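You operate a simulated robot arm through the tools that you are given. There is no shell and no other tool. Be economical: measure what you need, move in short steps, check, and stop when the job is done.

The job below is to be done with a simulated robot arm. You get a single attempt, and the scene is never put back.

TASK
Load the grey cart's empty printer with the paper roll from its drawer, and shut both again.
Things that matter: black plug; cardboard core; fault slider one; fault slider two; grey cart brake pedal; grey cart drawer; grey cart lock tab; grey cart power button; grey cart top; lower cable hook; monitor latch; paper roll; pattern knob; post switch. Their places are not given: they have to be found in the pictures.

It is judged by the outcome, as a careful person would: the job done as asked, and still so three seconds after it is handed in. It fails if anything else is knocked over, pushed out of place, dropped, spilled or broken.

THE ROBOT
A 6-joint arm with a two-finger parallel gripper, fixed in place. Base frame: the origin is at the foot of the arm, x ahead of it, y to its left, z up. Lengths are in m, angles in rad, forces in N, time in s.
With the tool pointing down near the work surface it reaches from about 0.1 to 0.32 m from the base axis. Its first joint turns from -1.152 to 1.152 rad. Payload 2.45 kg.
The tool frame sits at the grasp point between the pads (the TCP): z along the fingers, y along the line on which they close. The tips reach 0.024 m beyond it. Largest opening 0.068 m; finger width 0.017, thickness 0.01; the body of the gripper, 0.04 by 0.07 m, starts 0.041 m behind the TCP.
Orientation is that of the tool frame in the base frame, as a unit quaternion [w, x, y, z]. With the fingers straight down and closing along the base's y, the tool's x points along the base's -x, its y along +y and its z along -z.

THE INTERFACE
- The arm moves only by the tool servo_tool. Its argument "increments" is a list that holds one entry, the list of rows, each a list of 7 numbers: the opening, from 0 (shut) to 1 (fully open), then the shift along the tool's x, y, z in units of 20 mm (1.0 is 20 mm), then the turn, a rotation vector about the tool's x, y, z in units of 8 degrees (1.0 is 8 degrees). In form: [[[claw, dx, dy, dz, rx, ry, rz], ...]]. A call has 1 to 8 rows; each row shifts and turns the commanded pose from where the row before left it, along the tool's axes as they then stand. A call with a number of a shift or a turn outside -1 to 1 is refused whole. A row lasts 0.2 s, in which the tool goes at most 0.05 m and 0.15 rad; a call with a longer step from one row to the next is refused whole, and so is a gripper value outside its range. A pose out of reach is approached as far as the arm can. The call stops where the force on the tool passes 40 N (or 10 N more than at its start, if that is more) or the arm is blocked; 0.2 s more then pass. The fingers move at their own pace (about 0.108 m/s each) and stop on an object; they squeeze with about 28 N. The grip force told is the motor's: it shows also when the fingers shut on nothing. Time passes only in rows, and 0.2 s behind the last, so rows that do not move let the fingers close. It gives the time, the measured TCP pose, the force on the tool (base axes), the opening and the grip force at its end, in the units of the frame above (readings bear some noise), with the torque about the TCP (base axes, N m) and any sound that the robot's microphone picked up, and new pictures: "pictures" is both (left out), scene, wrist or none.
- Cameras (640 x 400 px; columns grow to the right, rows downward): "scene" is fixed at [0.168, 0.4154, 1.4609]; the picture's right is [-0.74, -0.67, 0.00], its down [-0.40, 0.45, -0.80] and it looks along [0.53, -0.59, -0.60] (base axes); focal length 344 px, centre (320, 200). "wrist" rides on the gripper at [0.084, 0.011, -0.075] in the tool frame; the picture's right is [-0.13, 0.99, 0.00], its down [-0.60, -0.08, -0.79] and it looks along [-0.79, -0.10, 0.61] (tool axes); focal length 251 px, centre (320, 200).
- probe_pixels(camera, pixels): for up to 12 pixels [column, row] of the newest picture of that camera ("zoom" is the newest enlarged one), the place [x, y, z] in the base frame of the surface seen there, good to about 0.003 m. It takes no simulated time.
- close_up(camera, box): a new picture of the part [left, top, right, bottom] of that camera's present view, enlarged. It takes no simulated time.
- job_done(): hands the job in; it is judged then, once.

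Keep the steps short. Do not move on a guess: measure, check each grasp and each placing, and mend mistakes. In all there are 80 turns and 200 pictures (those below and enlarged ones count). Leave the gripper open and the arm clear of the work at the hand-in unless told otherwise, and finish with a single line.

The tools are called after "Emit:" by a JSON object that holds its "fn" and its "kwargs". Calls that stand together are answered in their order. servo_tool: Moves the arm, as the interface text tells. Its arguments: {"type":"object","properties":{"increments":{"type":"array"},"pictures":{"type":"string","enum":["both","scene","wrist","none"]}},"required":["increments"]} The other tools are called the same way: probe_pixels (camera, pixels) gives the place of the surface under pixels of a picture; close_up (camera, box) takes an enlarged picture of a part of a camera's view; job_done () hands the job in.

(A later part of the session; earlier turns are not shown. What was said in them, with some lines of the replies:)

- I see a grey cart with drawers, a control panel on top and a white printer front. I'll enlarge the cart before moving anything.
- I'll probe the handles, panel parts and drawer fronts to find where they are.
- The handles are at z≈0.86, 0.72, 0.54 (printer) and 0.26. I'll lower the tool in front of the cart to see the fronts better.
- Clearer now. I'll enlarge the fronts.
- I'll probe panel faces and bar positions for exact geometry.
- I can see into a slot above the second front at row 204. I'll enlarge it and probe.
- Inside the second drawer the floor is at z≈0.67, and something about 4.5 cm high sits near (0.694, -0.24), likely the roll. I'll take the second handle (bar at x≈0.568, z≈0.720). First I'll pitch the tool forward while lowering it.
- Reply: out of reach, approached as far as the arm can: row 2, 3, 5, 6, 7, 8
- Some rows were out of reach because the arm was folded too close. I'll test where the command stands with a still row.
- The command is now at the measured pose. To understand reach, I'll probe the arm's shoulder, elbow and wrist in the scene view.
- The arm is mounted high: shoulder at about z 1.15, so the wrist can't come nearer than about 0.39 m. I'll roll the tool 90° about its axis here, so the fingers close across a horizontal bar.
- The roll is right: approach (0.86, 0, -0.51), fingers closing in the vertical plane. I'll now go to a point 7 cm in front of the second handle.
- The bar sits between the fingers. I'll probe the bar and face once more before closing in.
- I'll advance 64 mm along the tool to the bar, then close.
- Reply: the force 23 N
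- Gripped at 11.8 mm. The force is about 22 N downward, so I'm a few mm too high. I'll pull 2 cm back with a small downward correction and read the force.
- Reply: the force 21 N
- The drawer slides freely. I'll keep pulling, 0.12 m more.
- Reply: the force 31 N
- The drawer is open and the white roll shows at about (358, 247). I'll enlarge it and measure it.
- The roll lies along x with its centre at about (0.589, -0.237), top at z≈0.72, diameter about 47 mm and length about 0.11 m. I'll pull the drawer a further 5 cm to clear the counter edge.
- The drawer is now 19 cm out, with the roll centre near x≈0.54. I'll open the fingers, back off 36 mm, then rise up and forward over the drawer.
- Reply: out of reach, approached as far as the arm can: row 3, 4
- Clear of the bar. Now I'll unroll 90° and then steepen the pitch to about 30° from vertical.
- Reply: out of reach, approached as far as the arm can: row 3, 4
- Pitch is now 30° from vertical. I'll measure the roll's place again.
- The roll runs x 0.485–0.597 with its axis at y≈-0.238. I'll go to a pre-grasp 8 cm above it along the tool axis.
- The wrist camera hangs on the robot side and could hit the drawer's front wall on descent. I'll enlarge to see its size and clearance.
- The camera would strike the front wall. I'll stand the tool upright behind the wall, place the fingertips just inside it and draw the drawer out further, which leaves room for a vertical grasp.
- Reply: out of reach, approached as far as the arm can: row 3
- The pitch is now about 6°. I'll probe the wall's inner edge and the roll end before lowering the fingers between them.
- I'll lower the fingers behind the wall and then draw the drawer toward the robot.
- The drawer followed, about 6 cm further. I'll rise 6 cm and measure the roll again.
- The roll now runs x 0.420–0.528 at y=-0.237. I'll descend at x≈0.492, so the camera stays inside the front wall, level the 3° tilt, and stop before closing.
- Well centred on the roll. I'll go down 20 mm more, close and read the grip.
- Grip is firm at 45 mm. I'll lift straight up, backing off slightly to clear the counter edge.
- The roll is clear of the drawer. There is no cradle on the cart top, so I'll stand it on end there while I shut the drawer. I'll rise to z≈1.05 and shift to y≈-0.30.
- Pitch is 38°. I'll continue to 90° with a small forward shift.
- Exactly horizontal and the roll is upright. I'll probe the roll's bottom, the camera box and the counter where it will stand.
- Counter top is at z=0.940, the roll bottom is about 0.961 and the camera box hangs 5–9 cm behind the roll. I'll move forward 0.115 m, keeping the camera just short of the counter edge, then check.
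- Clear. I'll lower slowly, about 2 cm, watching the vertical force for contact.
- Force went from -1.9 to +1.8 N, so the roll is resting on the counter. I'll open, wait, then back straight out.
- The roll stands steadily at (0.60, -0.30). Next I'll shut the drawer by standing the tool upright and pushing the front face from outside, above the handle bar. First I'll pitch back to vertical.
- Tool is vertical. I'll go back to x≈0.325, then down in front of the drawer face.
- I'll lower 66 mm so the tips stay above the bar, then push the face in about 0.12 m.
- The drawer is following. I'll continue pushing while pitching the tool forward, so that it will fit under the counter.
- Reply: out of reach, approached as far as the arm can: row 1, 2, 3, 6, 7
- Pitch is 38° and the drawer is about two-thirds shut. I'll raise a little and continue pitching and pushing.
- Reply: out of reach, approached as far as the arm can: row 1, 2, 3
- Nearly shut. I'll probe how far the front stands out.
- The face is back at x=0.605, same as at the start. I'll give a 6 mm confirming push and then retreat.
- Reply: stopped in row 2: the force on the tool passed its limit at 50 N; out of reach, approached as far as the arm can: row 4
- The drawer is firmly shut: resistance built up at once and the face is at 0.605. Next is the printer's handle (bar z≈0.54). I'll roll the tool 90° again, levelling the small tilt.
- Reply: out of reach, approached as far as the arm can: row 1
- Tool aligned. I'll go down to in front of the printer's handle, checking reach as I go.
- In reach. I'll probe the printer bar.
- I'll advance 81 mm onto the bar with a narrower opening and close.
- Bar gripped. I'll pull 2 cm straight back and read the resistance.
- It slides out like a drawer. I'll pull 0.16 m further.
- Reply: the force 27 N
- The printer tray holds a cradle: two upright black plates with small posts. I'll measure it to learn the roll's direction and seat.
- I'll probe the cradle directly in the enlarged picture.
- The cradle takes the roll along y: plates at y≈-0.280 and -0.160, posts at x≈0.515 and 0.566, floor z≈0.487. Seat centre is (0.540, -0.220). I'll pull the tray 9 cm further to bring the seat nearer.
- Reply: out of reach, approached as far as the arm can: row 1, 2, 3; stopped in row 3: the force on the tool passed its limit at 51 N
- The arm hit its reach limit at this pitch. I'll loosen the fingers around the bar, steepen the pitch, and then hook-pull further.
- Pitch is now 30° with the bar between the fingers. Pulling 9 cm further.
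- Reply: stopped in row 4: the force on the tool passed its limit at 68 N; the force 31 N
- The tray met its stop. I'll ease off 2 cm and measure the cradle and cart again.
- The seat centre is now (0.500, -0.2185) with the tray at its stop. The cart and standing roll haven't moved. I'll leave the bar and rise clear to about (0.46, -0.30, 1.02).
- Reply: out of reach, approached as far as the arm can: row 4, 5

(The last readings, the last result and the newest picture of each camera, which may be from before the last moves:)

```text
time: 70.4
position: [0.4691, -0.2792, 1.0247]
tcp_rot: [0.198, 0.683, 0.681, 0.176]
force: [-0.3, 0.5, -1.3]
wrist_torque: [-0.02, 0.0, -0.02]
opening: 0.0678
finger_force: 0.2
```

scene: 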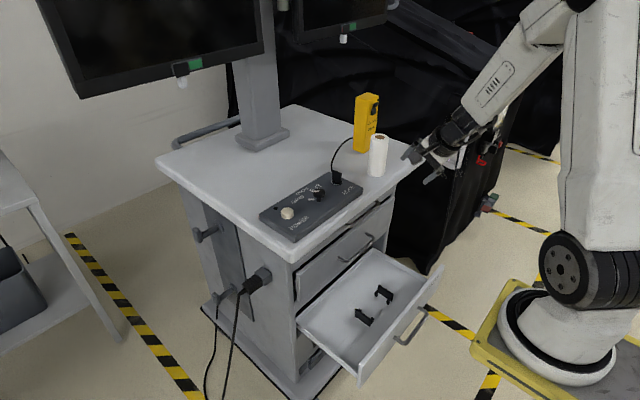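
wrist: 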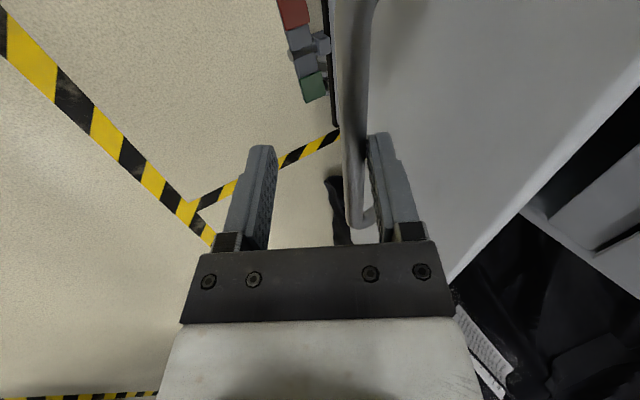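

Now I'll unroll 90° and pitch up to horizontal.

Emit:
{"fn": "servo_tool", "kwargs": {"increments": [[[1, 0, 0, 0, 0, 0, -1], [1, 0, 0, 0, 0, 0, -1], [1, 0, 0, 0, 0, 0, -1], [1, 0, 0, 0, 0, 0, -1], [1, 0, 0, 0, 0, 0, -1], [1, 0, 0, 0, 0, 0, -1], [1, 0, 0, 0, 0, 0, -1], [1, 0, 0, 0, 0, 0, -1]]], "pictures": "none"}}

Emit:
{"fn": "servo_tool", "kwargs": {"increments": [[[1, 0, 0, 0, 0, 0, -1], [1, 0, 0, 0, 0, 0, -1], [1, 0, 0, 0, 0, 0, -1], [1, 0, 0, 0, 0, 0, -0.25], [1, 0, 0, 0, 0, -1, 0], [1, 0, 0, 0, 0, -1, 0], [1, 0, 0, 0, 0, -1, 0], [1, 0, 0, 0, 0, -1, 0]]], "pictures": "none"}}

Emit:
{"fn": "servo_tool", "kwargs": {"increments": [[[1, 0, -0.3, 0, 0, -1, 0], [1, 0, -0.3, 0, 0, -1, 0], [1, 0, -0.3, 0, 0, -1, 0], [1, 0, -0.2, 0, 0, -0.4, 0]]], "pictures": "both"}}

```text
time: 72.2
position: [0.4697, -0.282, 1.0254]
tcp_rot: [0.262, 0.216, 0.94, 0.044]
force: [-0.1, 0.1, 0.4]
wrist_torque: [0.03, -0.03, 0.0]
opening: 0.068
finger_force: 0.1
```

```text
time: 74.0
position: [0.4694, -0.283, 1.0247]
tcp_rot: [0.521, -0.004, 0.853, -0.015]
force: [0.4, 0.1, -0.6]
wrist_torque: [0.0, 0.01, 0.0]
opening: 0.0678
finger_force: 0.1
```

```text
time: 75.0
position: [0.4701, -0.3043, 1.026]
tcp_rot: [0.707, -0.007, 0.707, -0.014]
force: [0.5, -0.3, 0.0]
wrist_torque: [-0.02, 0.02, 0.04]
opening: 0.068
finger_force: 0.0
```

scene: 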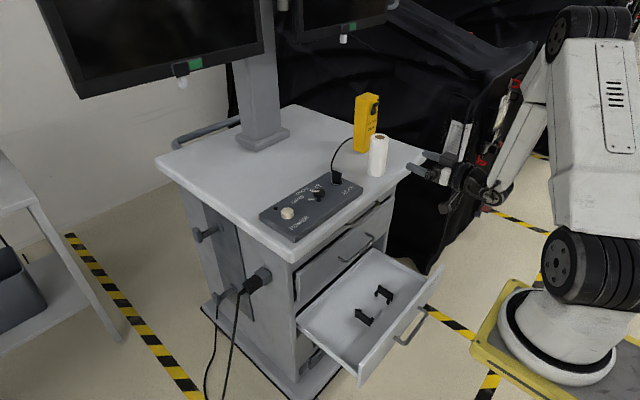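
wrist: 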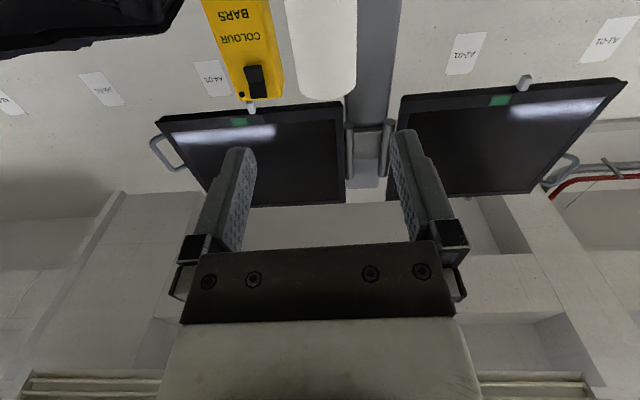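

Level. I'll trim 1.7° of roll, lower 28 mm, go forward to the roll's mid-height and grip.

Emit:
{"fn": "servo_tool", "kwargs": {"increments": [[[1, 0.7, 0.15, 0, 0, 0, 0.21], [1, 0.7, 0.05, 0.4, 0, 0, 0], [1, 0, 0, 0.9, 0, 0, 0], [1, 0, 0, 0.9, 0, 0, 0], [1, 0, 0, 0.9, 0, 0, 0], [1, 0, 0, 0.9, 0, 0, 0], [1, 0, 0, 0.9, 0, 0, 0], [1, 0, 0, 0.9, 0, 0, 0]]], "pictures": "none"}}

Emit:
{"fn": "servo_tool", "kwargs": {"increments": [[[0, 0, 0, 0, 0, 0, 0], [0, 0, 0, 0, 0, 0, 0]]], "pictures": "both"}}

Emit:
{"fn": "close_up", "kwargs": {"camera": "scene", "box": [340, 110, 440, 190]}}

```text
time: 76.8
position: [0.587, -0.3014, 0.9968]
tcp_rot: [0.707, 0.003, 0.707, -0.003]
force: [-0.1, -0.8, -0.5]
wrist_torque: [0.04, 0.01, 0.04]
opening: 0.0681
finger_force: 0.1
```

```text
time: 77.4
position: [0.5855, -0.3013, 0.9965]
tcp_rot: [0.707, 0.003, 0.708, -0.002]
force: [0.8, -0.2, 0.6]
wrist_torque: [-0.01, -0.06, 0.0]
opening: 0.045
finger_force: 28.4
```

scene: 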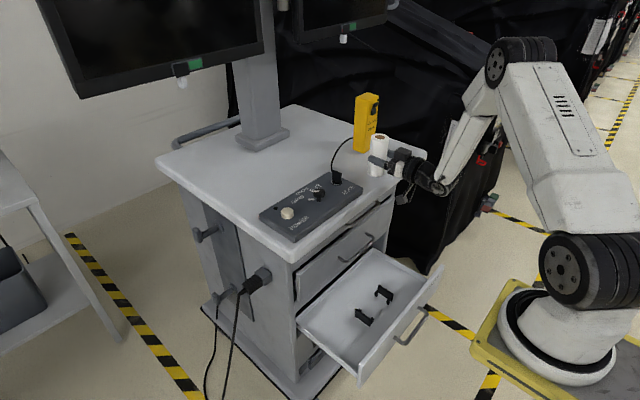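
wrist: 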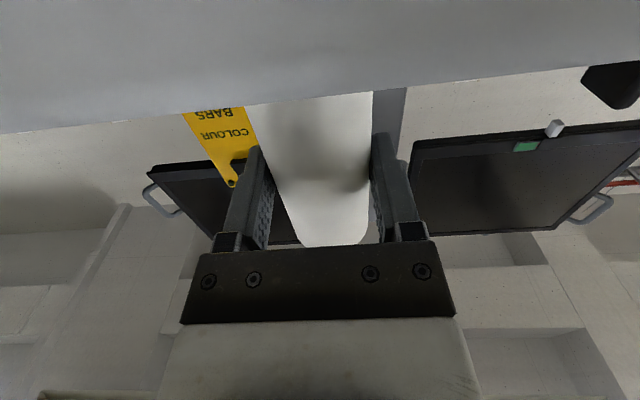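

```text
5.00 times, centred on (390, 150) of scene
```

zoom: 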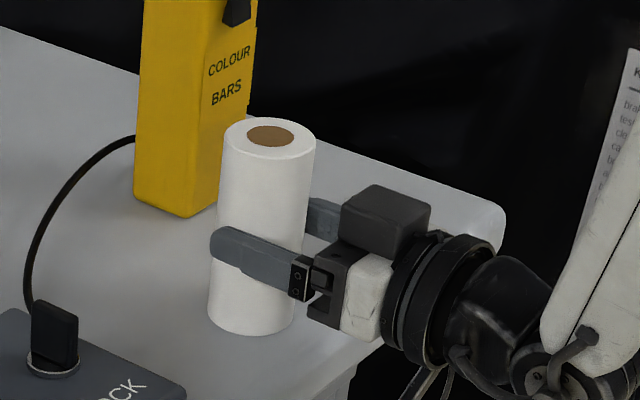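

The grip is only about 2 mm beyond the roll's widest line. I'll reopen, advance 9 mm and grip again, then lift 4 cm.

Emit:
{"fn": "servo_tool", "kwargs": {"increments": [[[1, 0, 0, 0, 0, 0, 0], [1, 0, 0, 0, 0, 0, 0], [1, 0, 0, 0.25, 0, 0, 0], [1, 0, 0, 0.2, 0, 0, 0], [0, 0, 0, 0, 0, 0, 0], [0, 0, 0, 0, 0, 0, 0]]], "pictures": "none"}}

Emit:
{"fn": "servo_tool", "kwargs": {"increments": [[[0, -0.3, 0, 0, 0, 0, 0], [0, -0.6, 0, 0, 0, 0, 0], [0, -0.6, 0, -0.4, 0, 0, 0], [0, -0.3, 0, -0.8, 0, 0, 0], [0, 0, 0, -0.9, 0, 0, 0], [0, 0, 0, -0.9, 0, 0, 0], [0, 0, 0, -0.9, 0, 0, 0], [0, 0, 0, -0.9, 0, 0, 0]]], "pictures": "scene"}}

Emit:
{"fn": "close_up", "kwargs": {"camera": "scene", "box": [370, 110, 470, 210]}}

```text
time: 78.8
position: [0.5946, -0.3009, 0.9962]
tcp_rot: [0.707, 0.003, 0.707, -0.003]
force: [0.8, 0.3, 0.1]
wrist_torque: [0.02, -0.02, 0.0]
opening: 0.0457
finger_force: 27.8
```

```text
time: 80.6
position: [0.4984, -0.3016, 1.033]
tcp_rot: [0.707, 0.003, 0.707, -0.003]
force: [-0.3, 0.2, -1.7]
wrist_torque: [-0.03, 0.05, 0.03]
opening: 0.0453
finger_force: 28.8
```

scene: 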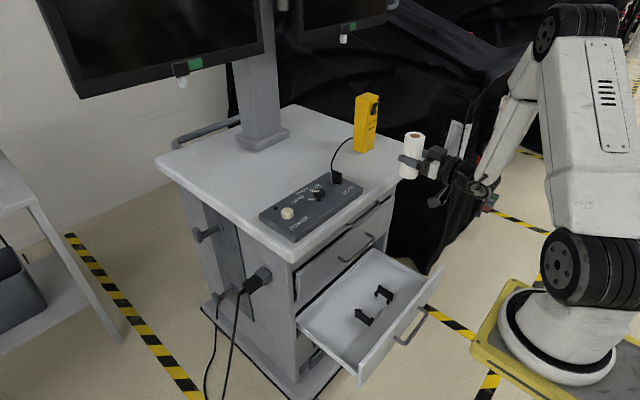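

```text
4.00 times, centred on (420, 160) of scene
```

zoom: 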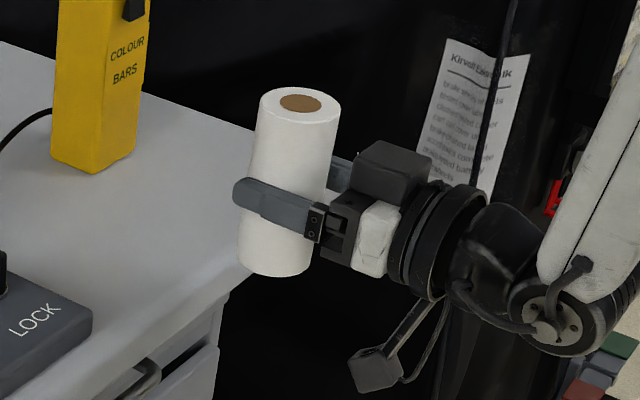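

The roll is held firmly and off the counter. I'll roll the tool +90°, so the paper roll lies along y, then pitch down to about 14° from vertical.

Emit:
{"fn": "servo_tool", "kwargs": {"increments": [[[0, 0, 0, -0.5, 0, 0, 1], [0, 0, 0, -0.5, 0, 0, 1], [0, 0, 0, 0, 0, 0, 1], [0, 0, 0, 0, 0, 0, 1], [0, 0, 0, 0, 0, 0, 1], [0, 0, 0, 0, 0, 0, 1], [0, 0, 0, 0, 0, 0, 1], [0, 0, 0, 0, 0, 0, 1]]], "pictures": "none"}}

Emit:
{"fn": "servo_tool", "kwargs": {"increments": [[[0, 0, 0, 0, 0, 0, 1], [0, 0, 0, 0, 0, 0, 1], [0, 0, 0, 0, 0, 0, 1], [0, 0, 0, 0, 0, 0, 0.25], [0, 0, 0, 0, 1, 0, 0], [0, 0, 0, 0, 1, 0, 0], [0, 0, 0, 0, 1, 0, 0], [0, 0, 0, 0, 1, 0, 0]]], "pictures": "none"}}

Emit:
{"fn": "servo_tool", "kwargs": {"increments": [[[0, 0, 0, 0, 1, 0, 0], [0, 0, 0, 0, 1, 0, 0], [0, 0, 0, 0, 1, 0, 0], [0, 0, 0, 0, 1, 0, 0], [0, 0, 0, 0, 1, 0, 0], [0, 0, 0, 0, 0.5, 0, 0]]], "pictures": "both"}}

```text
time: 82.4
position: [0.4793, -0.3002, 1.0332]
tcp_rot: [0.6, 0.379, 0.598, 0.373]
force: [0.0, -0.7, -0.9]
wrist_torque: [-0.01, -0.02, 0.0]
opening: 0.0452
finger_force: 27.7
```

```text
time: 84.2
position: [0.4793, -0.3001, 1.0332]
tcp_rot: [0.343, 0.623, 0.616, 0.339]
force: [-0.8, -0.2, -1.9]
wrist_torque: [0.02, 0.04, 0.02]
opening: 0.0454
finger_force: 28.4
```

```text
time: 85.6
position: [0.4799, -0.3, 1.0319]
tcp_rot: [0.085, 0.705, 0.699, 0.084]
force: [0.2, 0.9, -1.2]
wrist_torque: [-0.01, -0.02, 0.03]
opening: 0.0453
finger_force: 28.6
```

scene: 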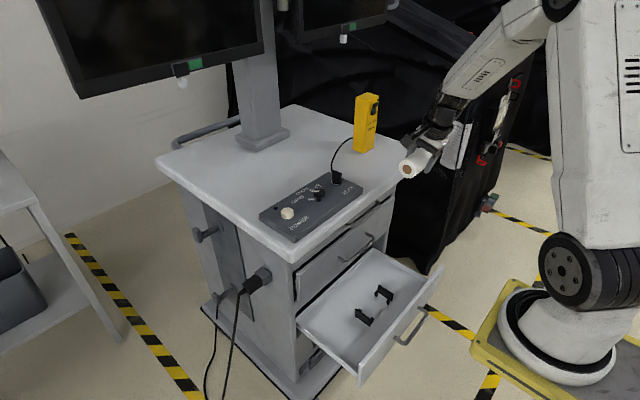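
wrist: 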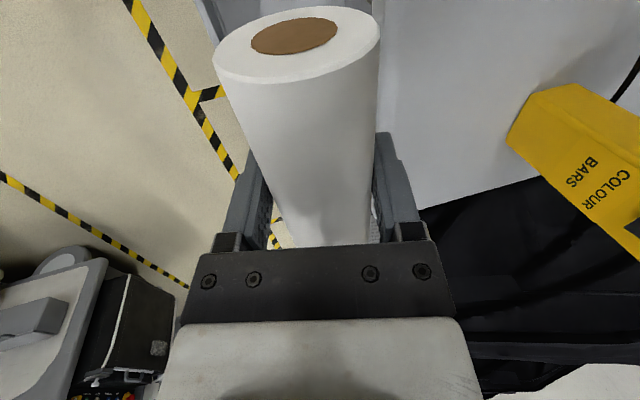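

The roll lies along y and the pitch is 13.7°. I'll descend in front of the cart toward the cradle, checking reach at z≈0.72.

Emit:
{"fn": "servo_tool", "kwargs": {"increments": [[[0, 0.19, -0.22, 0.955, 0, 0, 0], [0, 0.19, -0.22, 0.955, 0, 0, 0], [0, 0.19, -0.22, 0.955, 0, 0, 0], [0, 0.19, -0.22, 0.955, 0, 0, 0], [0, 0.19, -0.22, 0.955, 0, 0, 0], [0, 0.19, -0.22, 0.955, 0, 0, 0], [0, 0.19, -0.22, 0.955, 0, 0, 0], [0, 0.19, -0.22, 0.955, 0, 0, 0]]], "pictures": "none"}}

Emit:
{"fn": "servo_tool", "kwargs": {"increments": [[[0, 0.19, -0.22, 0.955, 0, 0, 0], [0, 0.19, -0.22, 0.955, 0, 0, 0], [0, 0.19, -0.22, 0.955, 0, 0, 0], [0, 0.19, -0.22, 0.955, 0, 0, 0], [0, 0.19, -0.22, 0.955, 0, 0, 0], [0, 0.19, -0.22, 0.955, 0, 0, 0], [0, 0.19, -0.22, 0.955, 0, 0, 0], [0, 0.19, -0.22, 0.955, 0, 0, 0]]], "pictures": "both"}}

```text
time: 87.4
position: [0.4835, -0.2703, 0.877]
tcp_rot: [0.086, 0.705, 0.699, 0.085]
force: [0.0, 0.6, -0.3]
wrist_torque: [-0.02, -0.02, -0.02]
opening: 0.0455
finger_force: 28.2
```

```text
time: 89.2
position: [0.4847, -0.2385, 0.7198]
tcp_rot: [0.086, 0.705, 0.699, 0.085]
force: [-0.1, 0.2, -1.6]
wrist_torque: [0.0, 0.0, -0.02]
opening: 0.045
finger_force: 27.8
```

scene: 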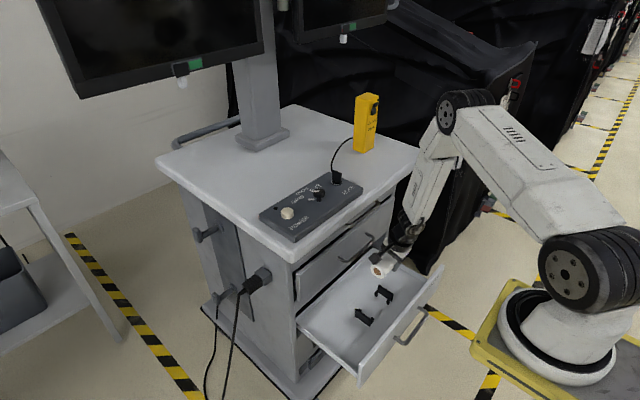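
wrist: 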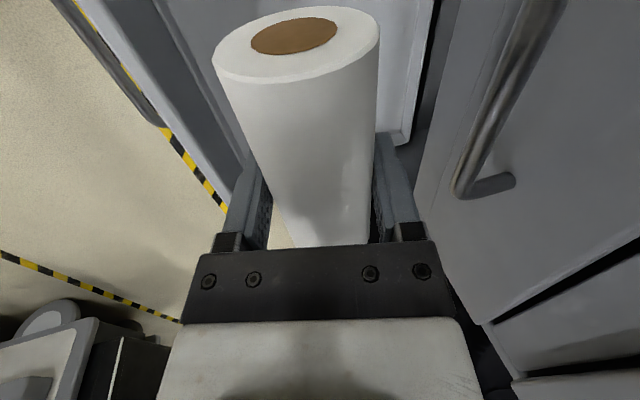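

Still in reach. I'll go down to z≈0.58, just above the plates, and look.

Emit:
{"fn": "servo_tool", "kwargs": {"increments": [[[0, 0.125, -0.18, 0.985, 0, 0, 0], [0, 0.125, -0.18, 0.985, 0, 0, 0], [0, 0.125, -0.18, 0.985, 0, 0, 0], [0, 0.125, -0.18, 0.985, 0, 0, 0], [0, 0.125, -0.18, 0.985, 0, 0, 0], [0, 0.125, -0.18, 0.985, 0, 0, 0], [0, 0.125, -0.18, 0.985, 0, 0, 0]]], "pictures": "both"}}

Emit:
{"fn": "close_up", "kwargs": {"camera": "scene", "box": [335, 250, 425, 330]}}

```text
time: 90.8
position: [0.4939, -0.2216, 0.5788]
tcp_rot: [0.086, 0.705, 0.699, 0.085]
force: [0.2, -0.3, -1.7]
wrist_torque: [0.03, 0.0, 0.0]
opening: 0.0451
finger_force: 28.2
```

scene: 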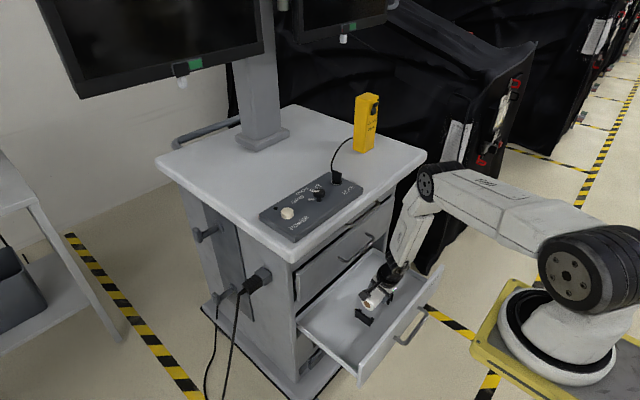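
wrist: 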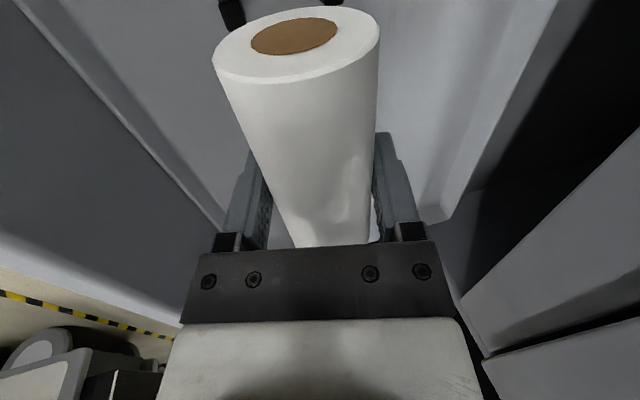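

```text
5.00 times, centred on (380, 290) of scene
```

zoom: 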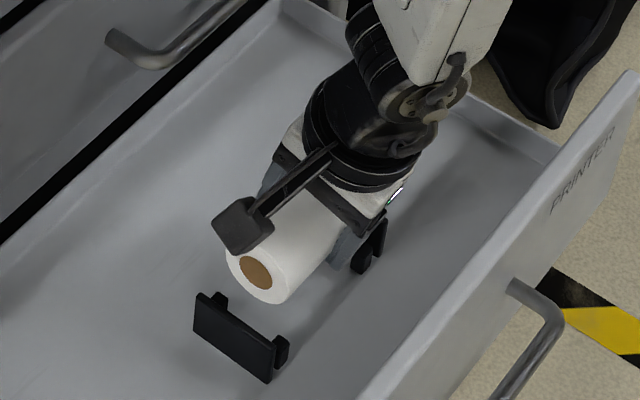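

I'll check the roll's end position against the plates and posts before the final lowering.

Emit:
{"fn": "probe_pixels", "kwargs": {"camera": "zoom", "pixels": [[278, 292], [245, 262], [300, 250], [200, 300], [270, 345], [222, 303], [283, 347], [383, 228], [362, 262]]}}

Emit:
{"fn": "probe_pixels", "kwargs": {"camera": "wrist", "pixels": [[230, 60], [362, 50], [300, 70], [300, 150], [228, 12], [320, 2]]}}

```text
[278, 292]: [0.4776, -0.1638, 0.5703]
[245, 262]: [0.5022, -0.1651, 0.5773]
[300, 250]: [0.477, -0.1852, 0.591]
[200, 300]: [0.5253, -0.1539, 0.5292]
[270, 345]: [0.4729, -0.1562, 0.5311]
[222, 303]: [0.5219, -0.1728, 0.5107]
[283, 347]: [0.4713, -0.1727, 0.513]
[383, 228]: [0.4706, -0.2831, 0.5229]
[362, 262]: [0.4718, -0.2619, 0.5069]
```

```text
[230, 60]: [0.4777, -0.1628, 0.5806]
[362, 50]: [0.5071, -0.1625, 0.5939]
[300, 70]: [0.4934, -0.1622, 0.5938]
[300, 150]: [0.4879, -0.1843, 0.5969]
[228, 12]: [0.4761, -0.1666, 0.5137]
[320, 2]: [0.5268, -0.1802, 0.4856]
```

The roll is centred between the plates: ends at about -0.164 and -0.274, inner plate faces at about -0.158 and -0.282. I'll steepen by 8° so the fingertips don't foul the floor, then lower 45 mm.

Emit:
{"fn": "servo_tool", "kwargs": {"increments": [[[0, 0, 0, 0, 1, 0, 0], [0, 0, 0, 0.5, 0, 0, 0], [0, 0, -0.02, 0.6, 0, 0, 0], [0, 0, -0.03, 0.6, 0, 0, 0], [0, 0, -0.03, 0.5, 0, 0, 0]]], "pictures": "both"}}

Emit:
{"fn": "close_up", "kwargs": {"camera": "scene", "box": [335, 260, 425, 330]}}

```text
time: 92.0
position: [0.5021, -0.2164, 0.535]
tcp_rot: [0.064, 0.706, 0.701, 0.08]
force: [-0.6, -0.6, 0.9]
wrist_torque: [-0.09, -0.03, 0.0]
opening: 0.0454
finger_force: 28.1
out of reach, approached as far as the arm can: row 1
```

scene: 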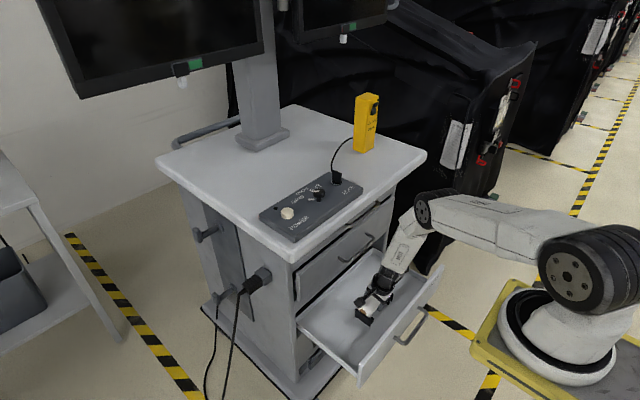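
wrist: 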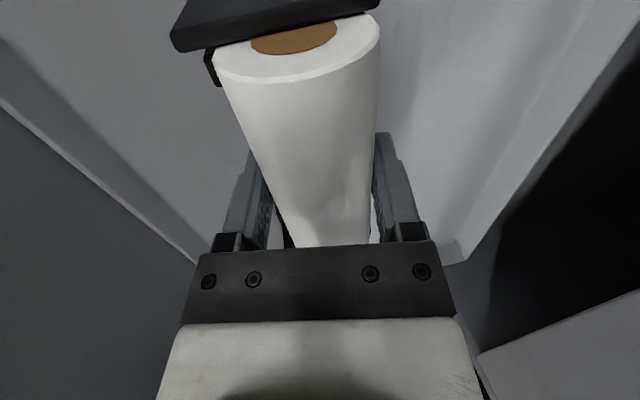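

```text
5.71 times, centred on (380, 295) of scene
```

zoom: 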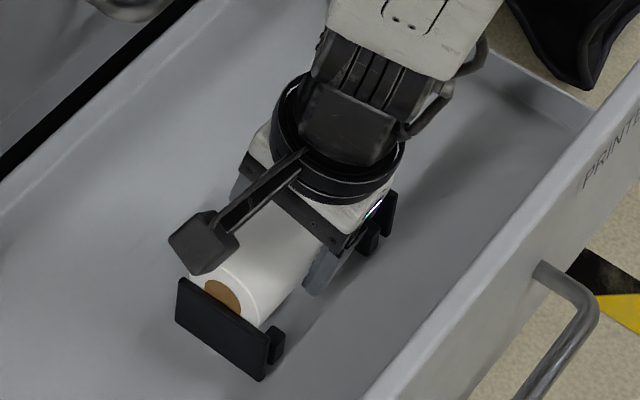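

Slight contact: the reach limit shifted the roll about 5 mm in x and y. I'll lift 4 mm, correct by (-5, -4) mm, then lower gently.

Emit:
{"fn": "servo_tool", "kwargs": {"increments": [[[0, 0, 0, -0.2, 0, 0, 0], [0, -0.2, -0.27, 0, 0, 0, 0], [0, 0, 0, 0.2, 0, 0, 0], [0, 0, -0.03, 0.2, 0, 0, 0], [0, 0, -0.03, 0.15, 0, 0, 0]]], "pictures": "both"}}

Emit:
{"fn": "close_up", "kwargs": {"camera": "scene", "box": [335, 260, 425, 330]}}

```text
time: 93.2
position: [0.4982, -0.2224, 0.5301]
tcp_rot: [0.066, 0.705, 0.701, 0.081]
force: [0.6, 3.6, 25.8]
wrist_torque: [0.02, -0.04, 0.27]
opening: 0.0454
finger_force: 27.6
```

scene: 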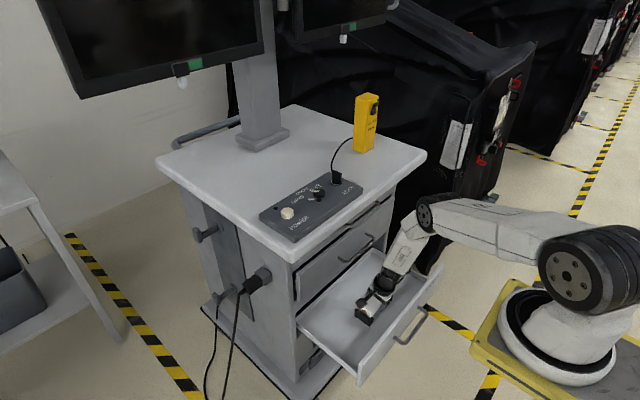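
wrist: 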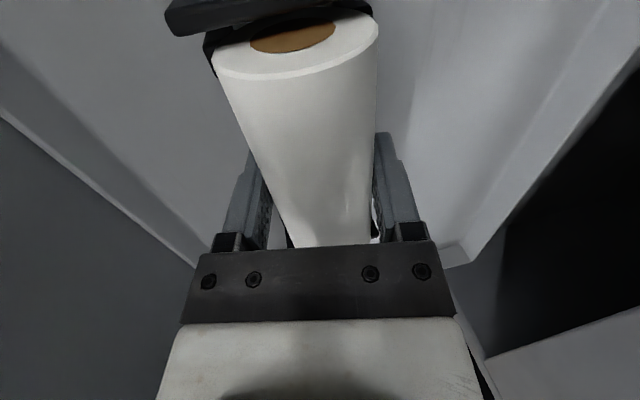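

```text
5.71 times, centred on (380, 295) of scene
```

zoom: 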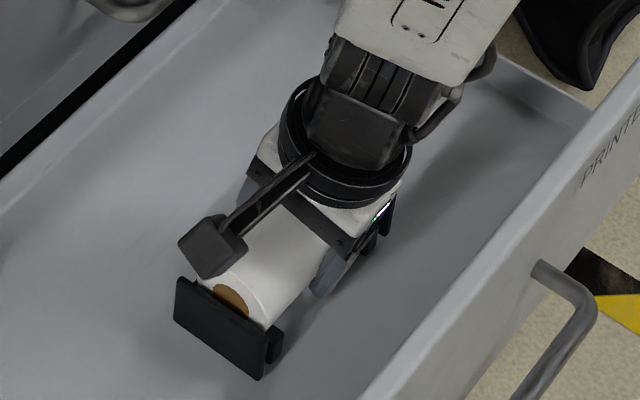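

The roll presses at 26 N on its supports between the plates. I'll ease 2 mm, open, and rise straight along the tool axis.

Emit:
{"fn": "servo_tool", "kwargs": {"increments": [[[0, 0, 0, -0.08, 0, 0, 0], [0.85, 0, 0, 0, 0, 0, 0], [0.85, 0, 0, 0, 0, 0, 0], [0.85, 0, 0, -0.3, 0, 0, 0], [0.85, 0, 0, -0.8, 0, 0, 0], [0.85, 0, 0, -1, 0, 0, 0], [0.85, 0, 0, -1, 0, 0, 0], [0.85, 0, 0, -1, 0, 0, 0]]], "pictures": "both"}}

Emit:
{"fn": "close_up", "kwargs": {"camera": "scene", "box": [335, 260, 425, 330]}}

Emit:
{"fn": "close_up", "kwargs": {"camera": "wrist", "box": [160, 0, 480, 200]}}

```text
time: 95.0
position: [0.4818, -0.2219, 0.6092]
tcp_rot: [0.064, 0.706, 0.701, 0.08]
force: [0.2, -0.6, -0.5]
wrist_torque: [0.03, -0.03, -0.01]
opening: 0.0576
finger_force: 0.2
```

scene: 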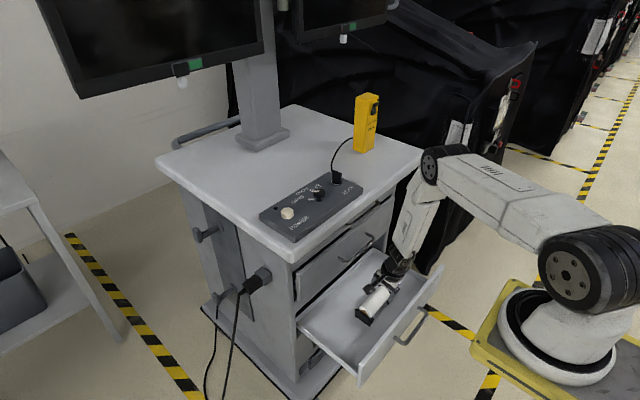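
wrist: 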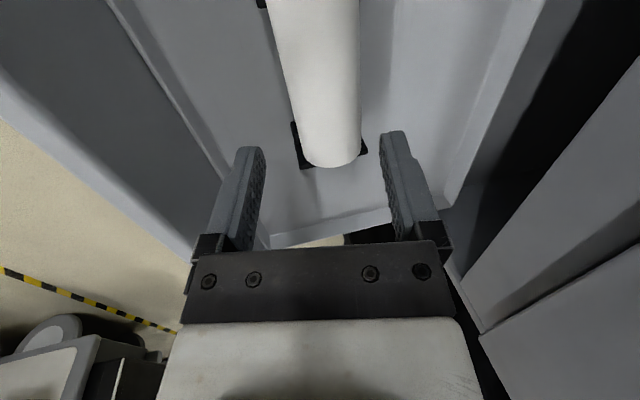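

```text
5.71 times, centred on (380, 295) of scene
```

zoom: 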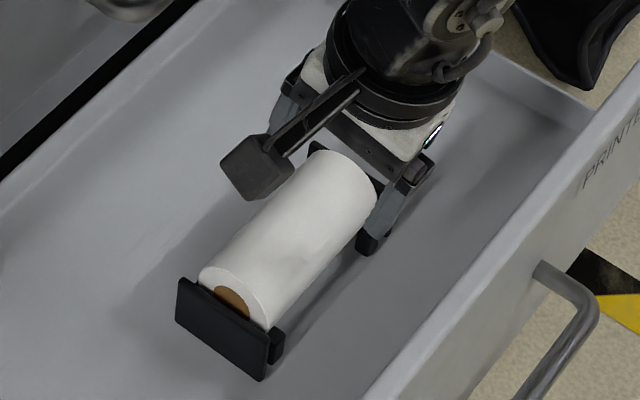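

```text
2.00 times, centred on (320, 100) of wrist
```

zoom: 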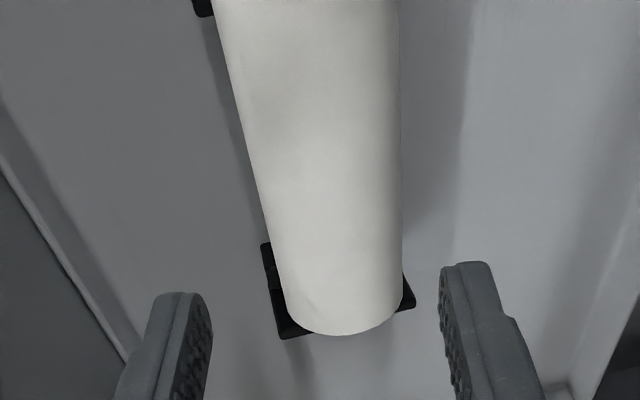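

Released. I'll probe the roll's top along its length and both ends to confirm it's level and seated.

Emit:
{"fn": "probe_pixels", "kwargs": {"camera": "zoom", "pixels": [[320, 20], [325, 120], [335, 220], [340, 300], [345, 328], [268, 260], [292, 330], [410, 300], [275, 300]]}}

Emit:
{"fn": "probe_pixels", "kwargs": {"camera": "scene", "pixels": [[374, 309], [380, 300], [386, 290], [391, 284], [396, 289], [365, 310], [376, 317]]}}

```text
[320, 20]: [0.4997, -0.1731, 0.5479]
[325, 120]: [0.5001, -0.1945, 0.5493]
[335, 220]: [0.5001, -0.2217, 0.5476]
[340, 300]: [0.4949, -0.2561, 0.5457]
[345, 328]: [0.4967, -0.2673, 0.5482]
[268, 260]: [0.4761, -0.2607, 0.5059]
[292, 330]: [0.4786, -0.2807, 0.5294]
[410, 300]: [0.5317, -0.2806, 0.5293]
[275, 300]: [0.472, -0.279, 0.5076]
```

```text
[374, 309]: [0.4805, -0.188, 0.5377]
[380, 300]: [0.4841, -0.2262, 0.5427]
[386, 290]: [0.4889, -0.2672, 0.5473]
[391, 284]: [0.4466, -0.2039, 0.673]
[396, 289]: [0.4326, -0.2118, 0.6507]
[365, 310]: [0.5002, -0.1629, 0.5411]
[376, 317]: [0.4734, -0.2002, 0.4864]
```

The roll is level (top 0.548 along its whole length), centred at x≈0.499 and rests on the posts between the plates. Now I'll bring the tool up and out over the front wall to the tray's handle.

Emit:
{"fn": "servo_tool", "kwargs": {"increments": [[[0.85, 0, 0, -1, 0, 0, 0], [0.85, 0, 0, -1, 0, 0, 0], [0.85, 0, 0, -1, 0, 0, 0], [0.85, 0, 0, -0.7, 0, 0, 0], [0.5, 0, -0.99, -0.2, 0, 0, 0], [0.5, 0, -0.99, -0.2, 0, 0, 0], [0.5, 0, -0.99, -0.2, 0, 0, 0], [0.5, 0, -0.99, -0.2, 0, 0, 0]]], "pictures": "none"}}

Emit:
{"fn": "servo_tool", "kwargs": {"increments": [[[0.5, 0, -0.99, -0.2, 0, 0, 0], [0.5, 0, -0.99, -0.2, 0, 0, 0], [0.5, 0, -0.99, -0.2, 0, 0, 0], [0.5, 0, 0, 0, -1, 0, 0], [0.5, 0, 0, 0, -1, 0, 0]]], "pictures": "both"}}

Emit:
{"fn": "probe_pixels", "kwargs": {"camera": "scene", "pixels": [[415, 325], [425, 310], [402, 342], [440, 270], [385, 300], [376, 308]]}}

```text
time: 96.8
position: [0.3862, -0.224, 0.6809]
tcp_rot: [0.065, 0.706, 0.701, 0.08]
force: [0.2, 1.2, -0.4]
wrist_torque: [-0.02, 0.03, 0.0]
opening: 0.0341
finger_force: 0.0
```

```text
time: 98.0
position: [0.3247, -0.2229, 0.6814]
tcp_rot: [0.161, 0.689, 0.684, 0.177]
force: [-0.4, -0.5, 0.4]
wrist_torque: [0.01, -0.01, -0.02]
opening: 0.0339
finger_force: 0.0
```

scene: 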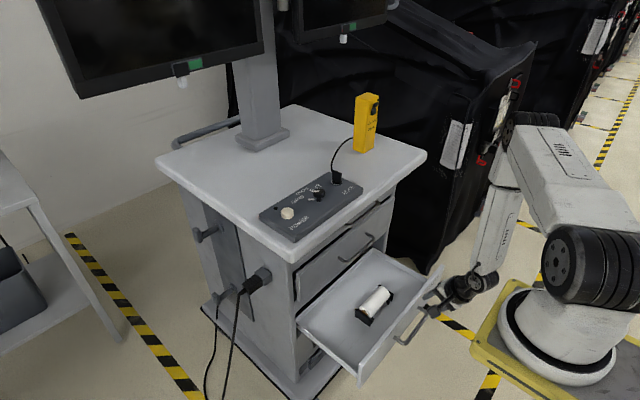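
wrist: 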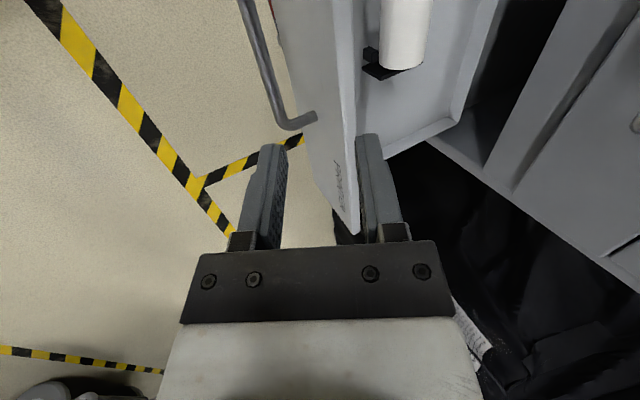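

```text
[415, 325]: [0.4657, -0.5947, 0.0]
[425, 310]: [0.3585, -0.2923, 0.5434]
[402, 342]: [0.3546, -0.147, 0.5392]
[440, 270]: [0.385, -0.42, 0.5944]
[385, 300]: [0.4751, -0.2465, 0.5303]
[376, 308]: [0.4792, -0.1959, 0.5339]
```

Bar centre is about (0.350, -0.215, 0.540). I'll come down in front of the wall and put the loosely open fingers around the bar.

Emit:
{"fn": "servo_tool", "kwargs": {"increments": [[[0.36, 0.1, -0.58, 0.94, 0, 0, 0], [0.36, 0.1, -0.58, 0.94, 0, 0, 0], [0.36, 0.1, -0.58, 0.94, 0, 0, 0], [0.36, 0.1, -0.58, 0.94, 0, 0, 0], [0.36, 0, 0.04, 0.96, 0, 0, 0], [0.36, 0, 0.04, 0.96, 0, 0, 0], [0.36, 0, 0.04, 0.9, 0, 0, 0]]], "pictures": "both"}}

```text
time: 99.6
position: [0.3477, -0.2117, 0.5439]
tcp_rot: [0.161, 0.689, 0.684, 0.176]
force: [0.9, -0.9, -0.2]
wrist_torque: [-0.02, 0.01, 0.07]
opening: 0.0243
finger_force: 0.1
```

scene: 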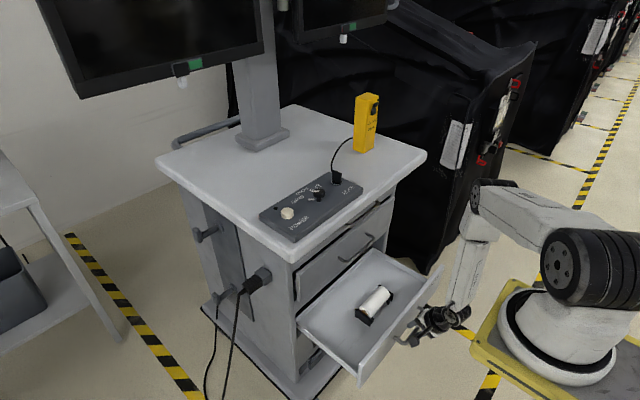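
wrist: 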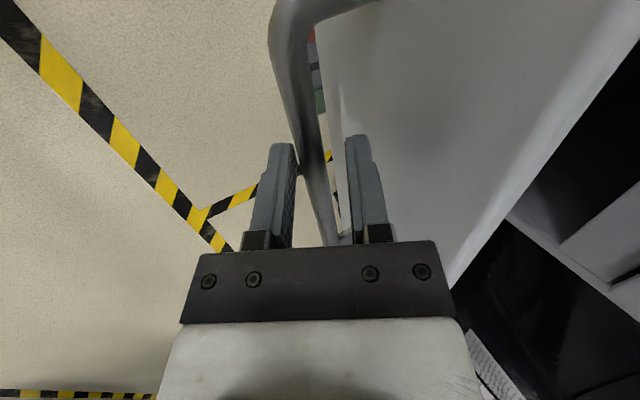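

The bar is between the fingers. I'll push the tray in gently, then pitch forward as it goes.

Emit:
{"fn": "servo_tool", "kwargs": {"increments": [[[0.36, 0, 0.45, 0.23, 0, 0, 0], [0.36, 0, 0.62, 0.325, 0, 0, 0], [0.36, 0, 0.62, 0.325, 0, 0, 0], [0.36, 0, 0.62, 0.325, -1, 0, 0], [0.36, 0, 0.568, 0.409, -1, 0, 0], [0.36, 0, 0.506, 0.484, -1, 0, 0], [0.36, 0, 0.434, 0.549, -1, 0, 0], [0.36, 0, 0.353, 0.604, 0, 0, 0]]], "pictures": "both"}}

```text
time: 101.4
position: [0.4555, -0.2135, 0.5454]
tcp_rot: [0.346, 0.618, 0.608, 0.358]
force: [-1.1, 0.0, -3.3]
wrist_torque: [-0.01, 0.0, 0.04]
opening: 0.0273
finger_force: 2.1
```

scene: 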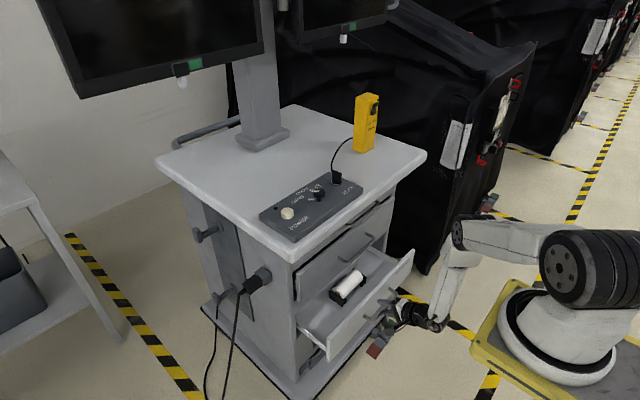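
wrist: 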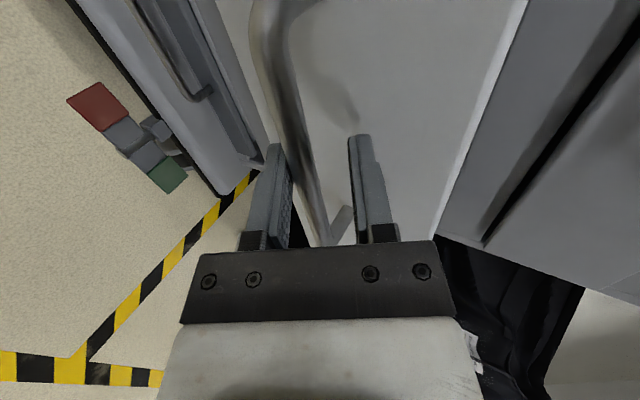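

Moving well, with the roll still seated. I'll continue the push of about 0.105 m at this pitch.

Emit:
{"fn": "servo_tool", "kwargs": {"increments": [[[0.36, 0, 0.25, 0.72, 0, 0, 0], [0.36, 0, 0.38, 0.645, 0, 0, 0], [0.36, 0, 0.38, 0.645, 0, 0, 0], [0.36, 0, 0.38, 0.645, 0, 0, 0], [0.36, 0, 0.38, 0.645, 0, 0, 0], [0.36, 0, 0.38, 0.645, 0, 0, 0], [0.36, 0, 0.3, 0.52, 0, 0, 0]]], "pictures": "both"}}

Emit:
{"fn": "probe_pixels", "kwargs": {"camera": "wrist", "pixels": [[400, 60], [430, 30], [380, 100], [460, 100], [300, 80]]}}

```text
time: 103.0
position: [0.5567, -0.2148, 0.5426]
tcp_rot: [0.346, 0.618, 0.608, 0.358]
force: [-1.5, 0.1, -2.0]
wrist_torque: [-0.03, -0.03, 0.01]
opening: 0.0262
finger_force: 1.2
```

scene: 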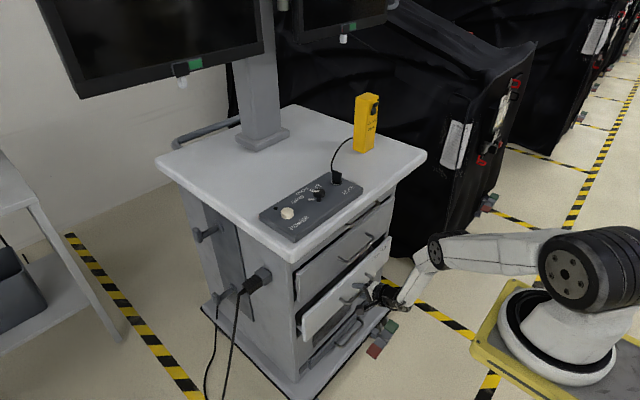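
wrist: 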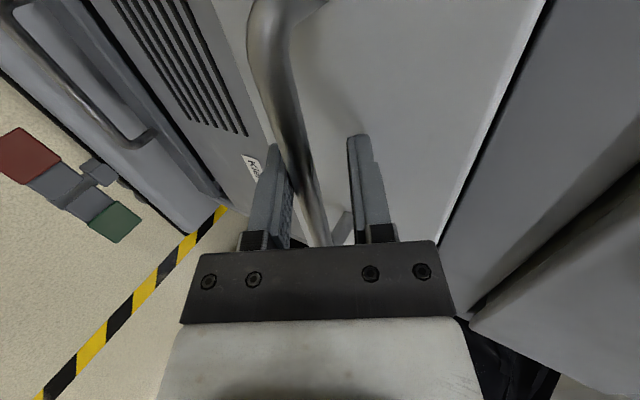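

```text
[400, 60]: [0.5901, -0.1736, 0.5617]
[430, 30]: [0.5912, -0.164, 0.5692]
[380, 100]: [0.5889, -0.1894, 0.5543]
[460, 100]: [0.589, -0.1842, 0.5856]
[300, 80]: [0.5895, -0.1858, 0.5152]
```

The face is at 0.590; fully shut is 0.605. I'll push the last 15–20 mm slowly until it resists.

Emit:
{"fn": "servo_tool", "kwargs": {"increments": [[[0.36, 0, 0.18, 0.3, 0, 0, 0], [0.36, 0, 0.18, 0.3, 0, 0, 0], [0.36, 0, 0.18, 0.3, 0, 0, 0], [0.36, 0, 0, 0, 0, 0, 0]]], "pictures": "wrist"}}

Emit:
{"fn": "probe_pixels", "kwargs": {"camera": "wrist", "pixels": [[400, 60], [430, 30], [380, 100], [460, 100], [300, 80]]}}

```text
time: 103.8
position: [0.5704, -0.2131, 0.5391]
tcp_rot: [0.345, 0.62, 0.606, 0.36]
force: [-17.8, 3.1, 15.3]
wrist_torque: [0.05, -0.72, 0.11]
opening: 0.0281
finger_force: 2.5
stopped in row 3: the force on the tool passed its limit at 57 N (the readings are from after the stop); the commanded pose is now the measured one
```

wrist: 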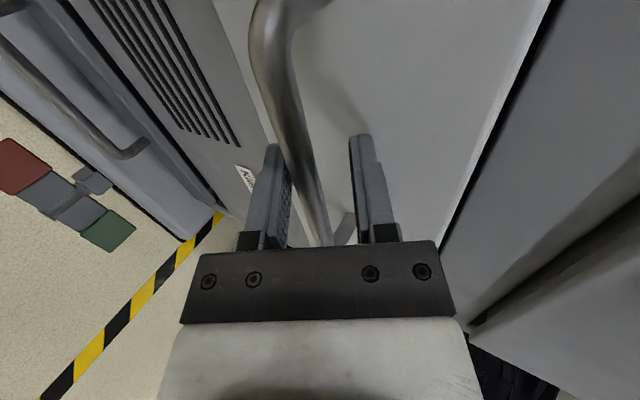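

```text
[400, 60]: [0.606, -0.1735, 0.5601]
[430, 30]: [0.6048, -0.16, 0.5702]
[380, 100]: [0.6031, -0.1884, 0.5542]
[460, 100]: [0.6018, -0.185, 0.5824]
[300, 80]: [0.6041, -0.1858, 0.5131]
```

The face is at about 0.604, the original shut position, with hard resistance. I'll open the fingers and back straight off the bar.

Emit:
{"fn": "servo_tool", "kwargs": {"increments": [[[0.42, 0, 0, -0.1, 0, 0, 0], [0.42, 0, 0, -0.7, 0, 0, 0], [0.42, 0, 0, -0.9, 0, 0, 0], [0.42, 0, 0, -0.9, 0, 0, 0], [0.8, 0, 0, -0.9, 0, 0, 0], [1, 0, 0, -0.9, 0, 0, 0], [1, 0, 0.3, -0.5, 0, 0, 0]]], "pictures": "both"}}

Emit:
{"fn": "probe_pixels", "kwargs": {"camera": "scene", "pixels": [[345, 300], [375, 268], [330, 310], [365, 232], [320, 265], [385, 170], [287, 213], [365, 110]]}}

Emit:
{"fn": "close_up", "kwargs": {"camera": "scene", "box": [230, 80, 430, 400]}}

```text
time: 105.4
position: [0.4894, -0.2142, 0.5954]
tcp_rot: [0.345, 0.621, 0.606, 0.359]
force: [0.1, 0.6, 0.1]
wrist_torque: [0.01, 0.01, 0.05]
opening: 0.0682
finger_force: 0.1
```

scene: 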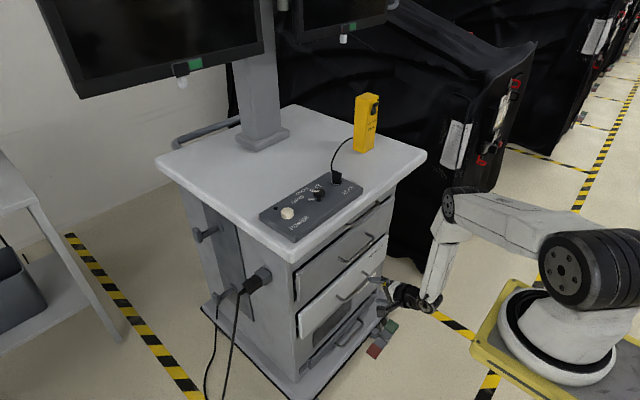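
wrist: 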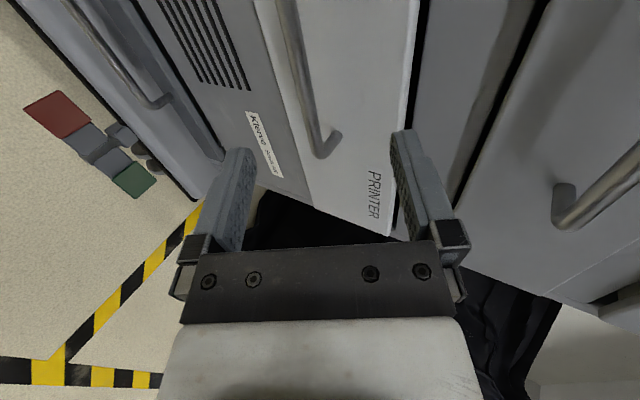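

```text
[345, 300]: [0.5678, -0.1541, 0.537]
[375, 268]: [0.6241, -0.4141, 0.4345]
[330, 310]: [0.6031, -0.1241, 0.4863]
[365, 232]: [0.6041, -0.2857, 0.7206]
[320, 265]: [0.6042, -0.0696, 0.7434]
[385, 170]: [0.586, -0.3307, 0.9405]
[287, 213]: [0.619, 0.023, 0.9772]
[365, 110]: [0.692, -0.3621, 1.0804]
```

```text
1.25 times, centred on (330, 240) of scene
```

zoom: 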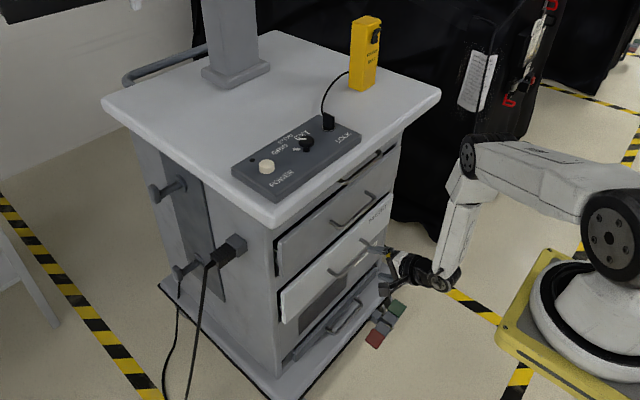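

Both fronts are at x≈0.604, the same as at the start, and nothing else has moved. I'll back off a little more and hand in.

Emit:
{"fn": "servo_tool", "kwargs": {"increments": [[[1, 0, 0, -1, 0, 0, 0], [1, 0, 0, -1, 0, 0, 0], [1, 0, 0, 0, 0, 0, 0]]], "pictures": "none"}}

Emit:
{"fn": "job_done", "kwargs": {}}

```text
time: 106.2
position: [0.4562, -0.2161, 0.6155]
tcp_rot: [0.344, 0.621, 0.607, 0.358]
force: [0.3, -0.4, 0.4]
wrist_torque: [-0.02, 0.01, 0.01]
opening: 0.068
finger_force: 0.2
```

```text
The job is handed in.
```

The paper roll is in the grey cart's printer, resting level in its cradle when last checked before closing; the drawer and printer are both shut, and the gripper is open and clear of the cart.
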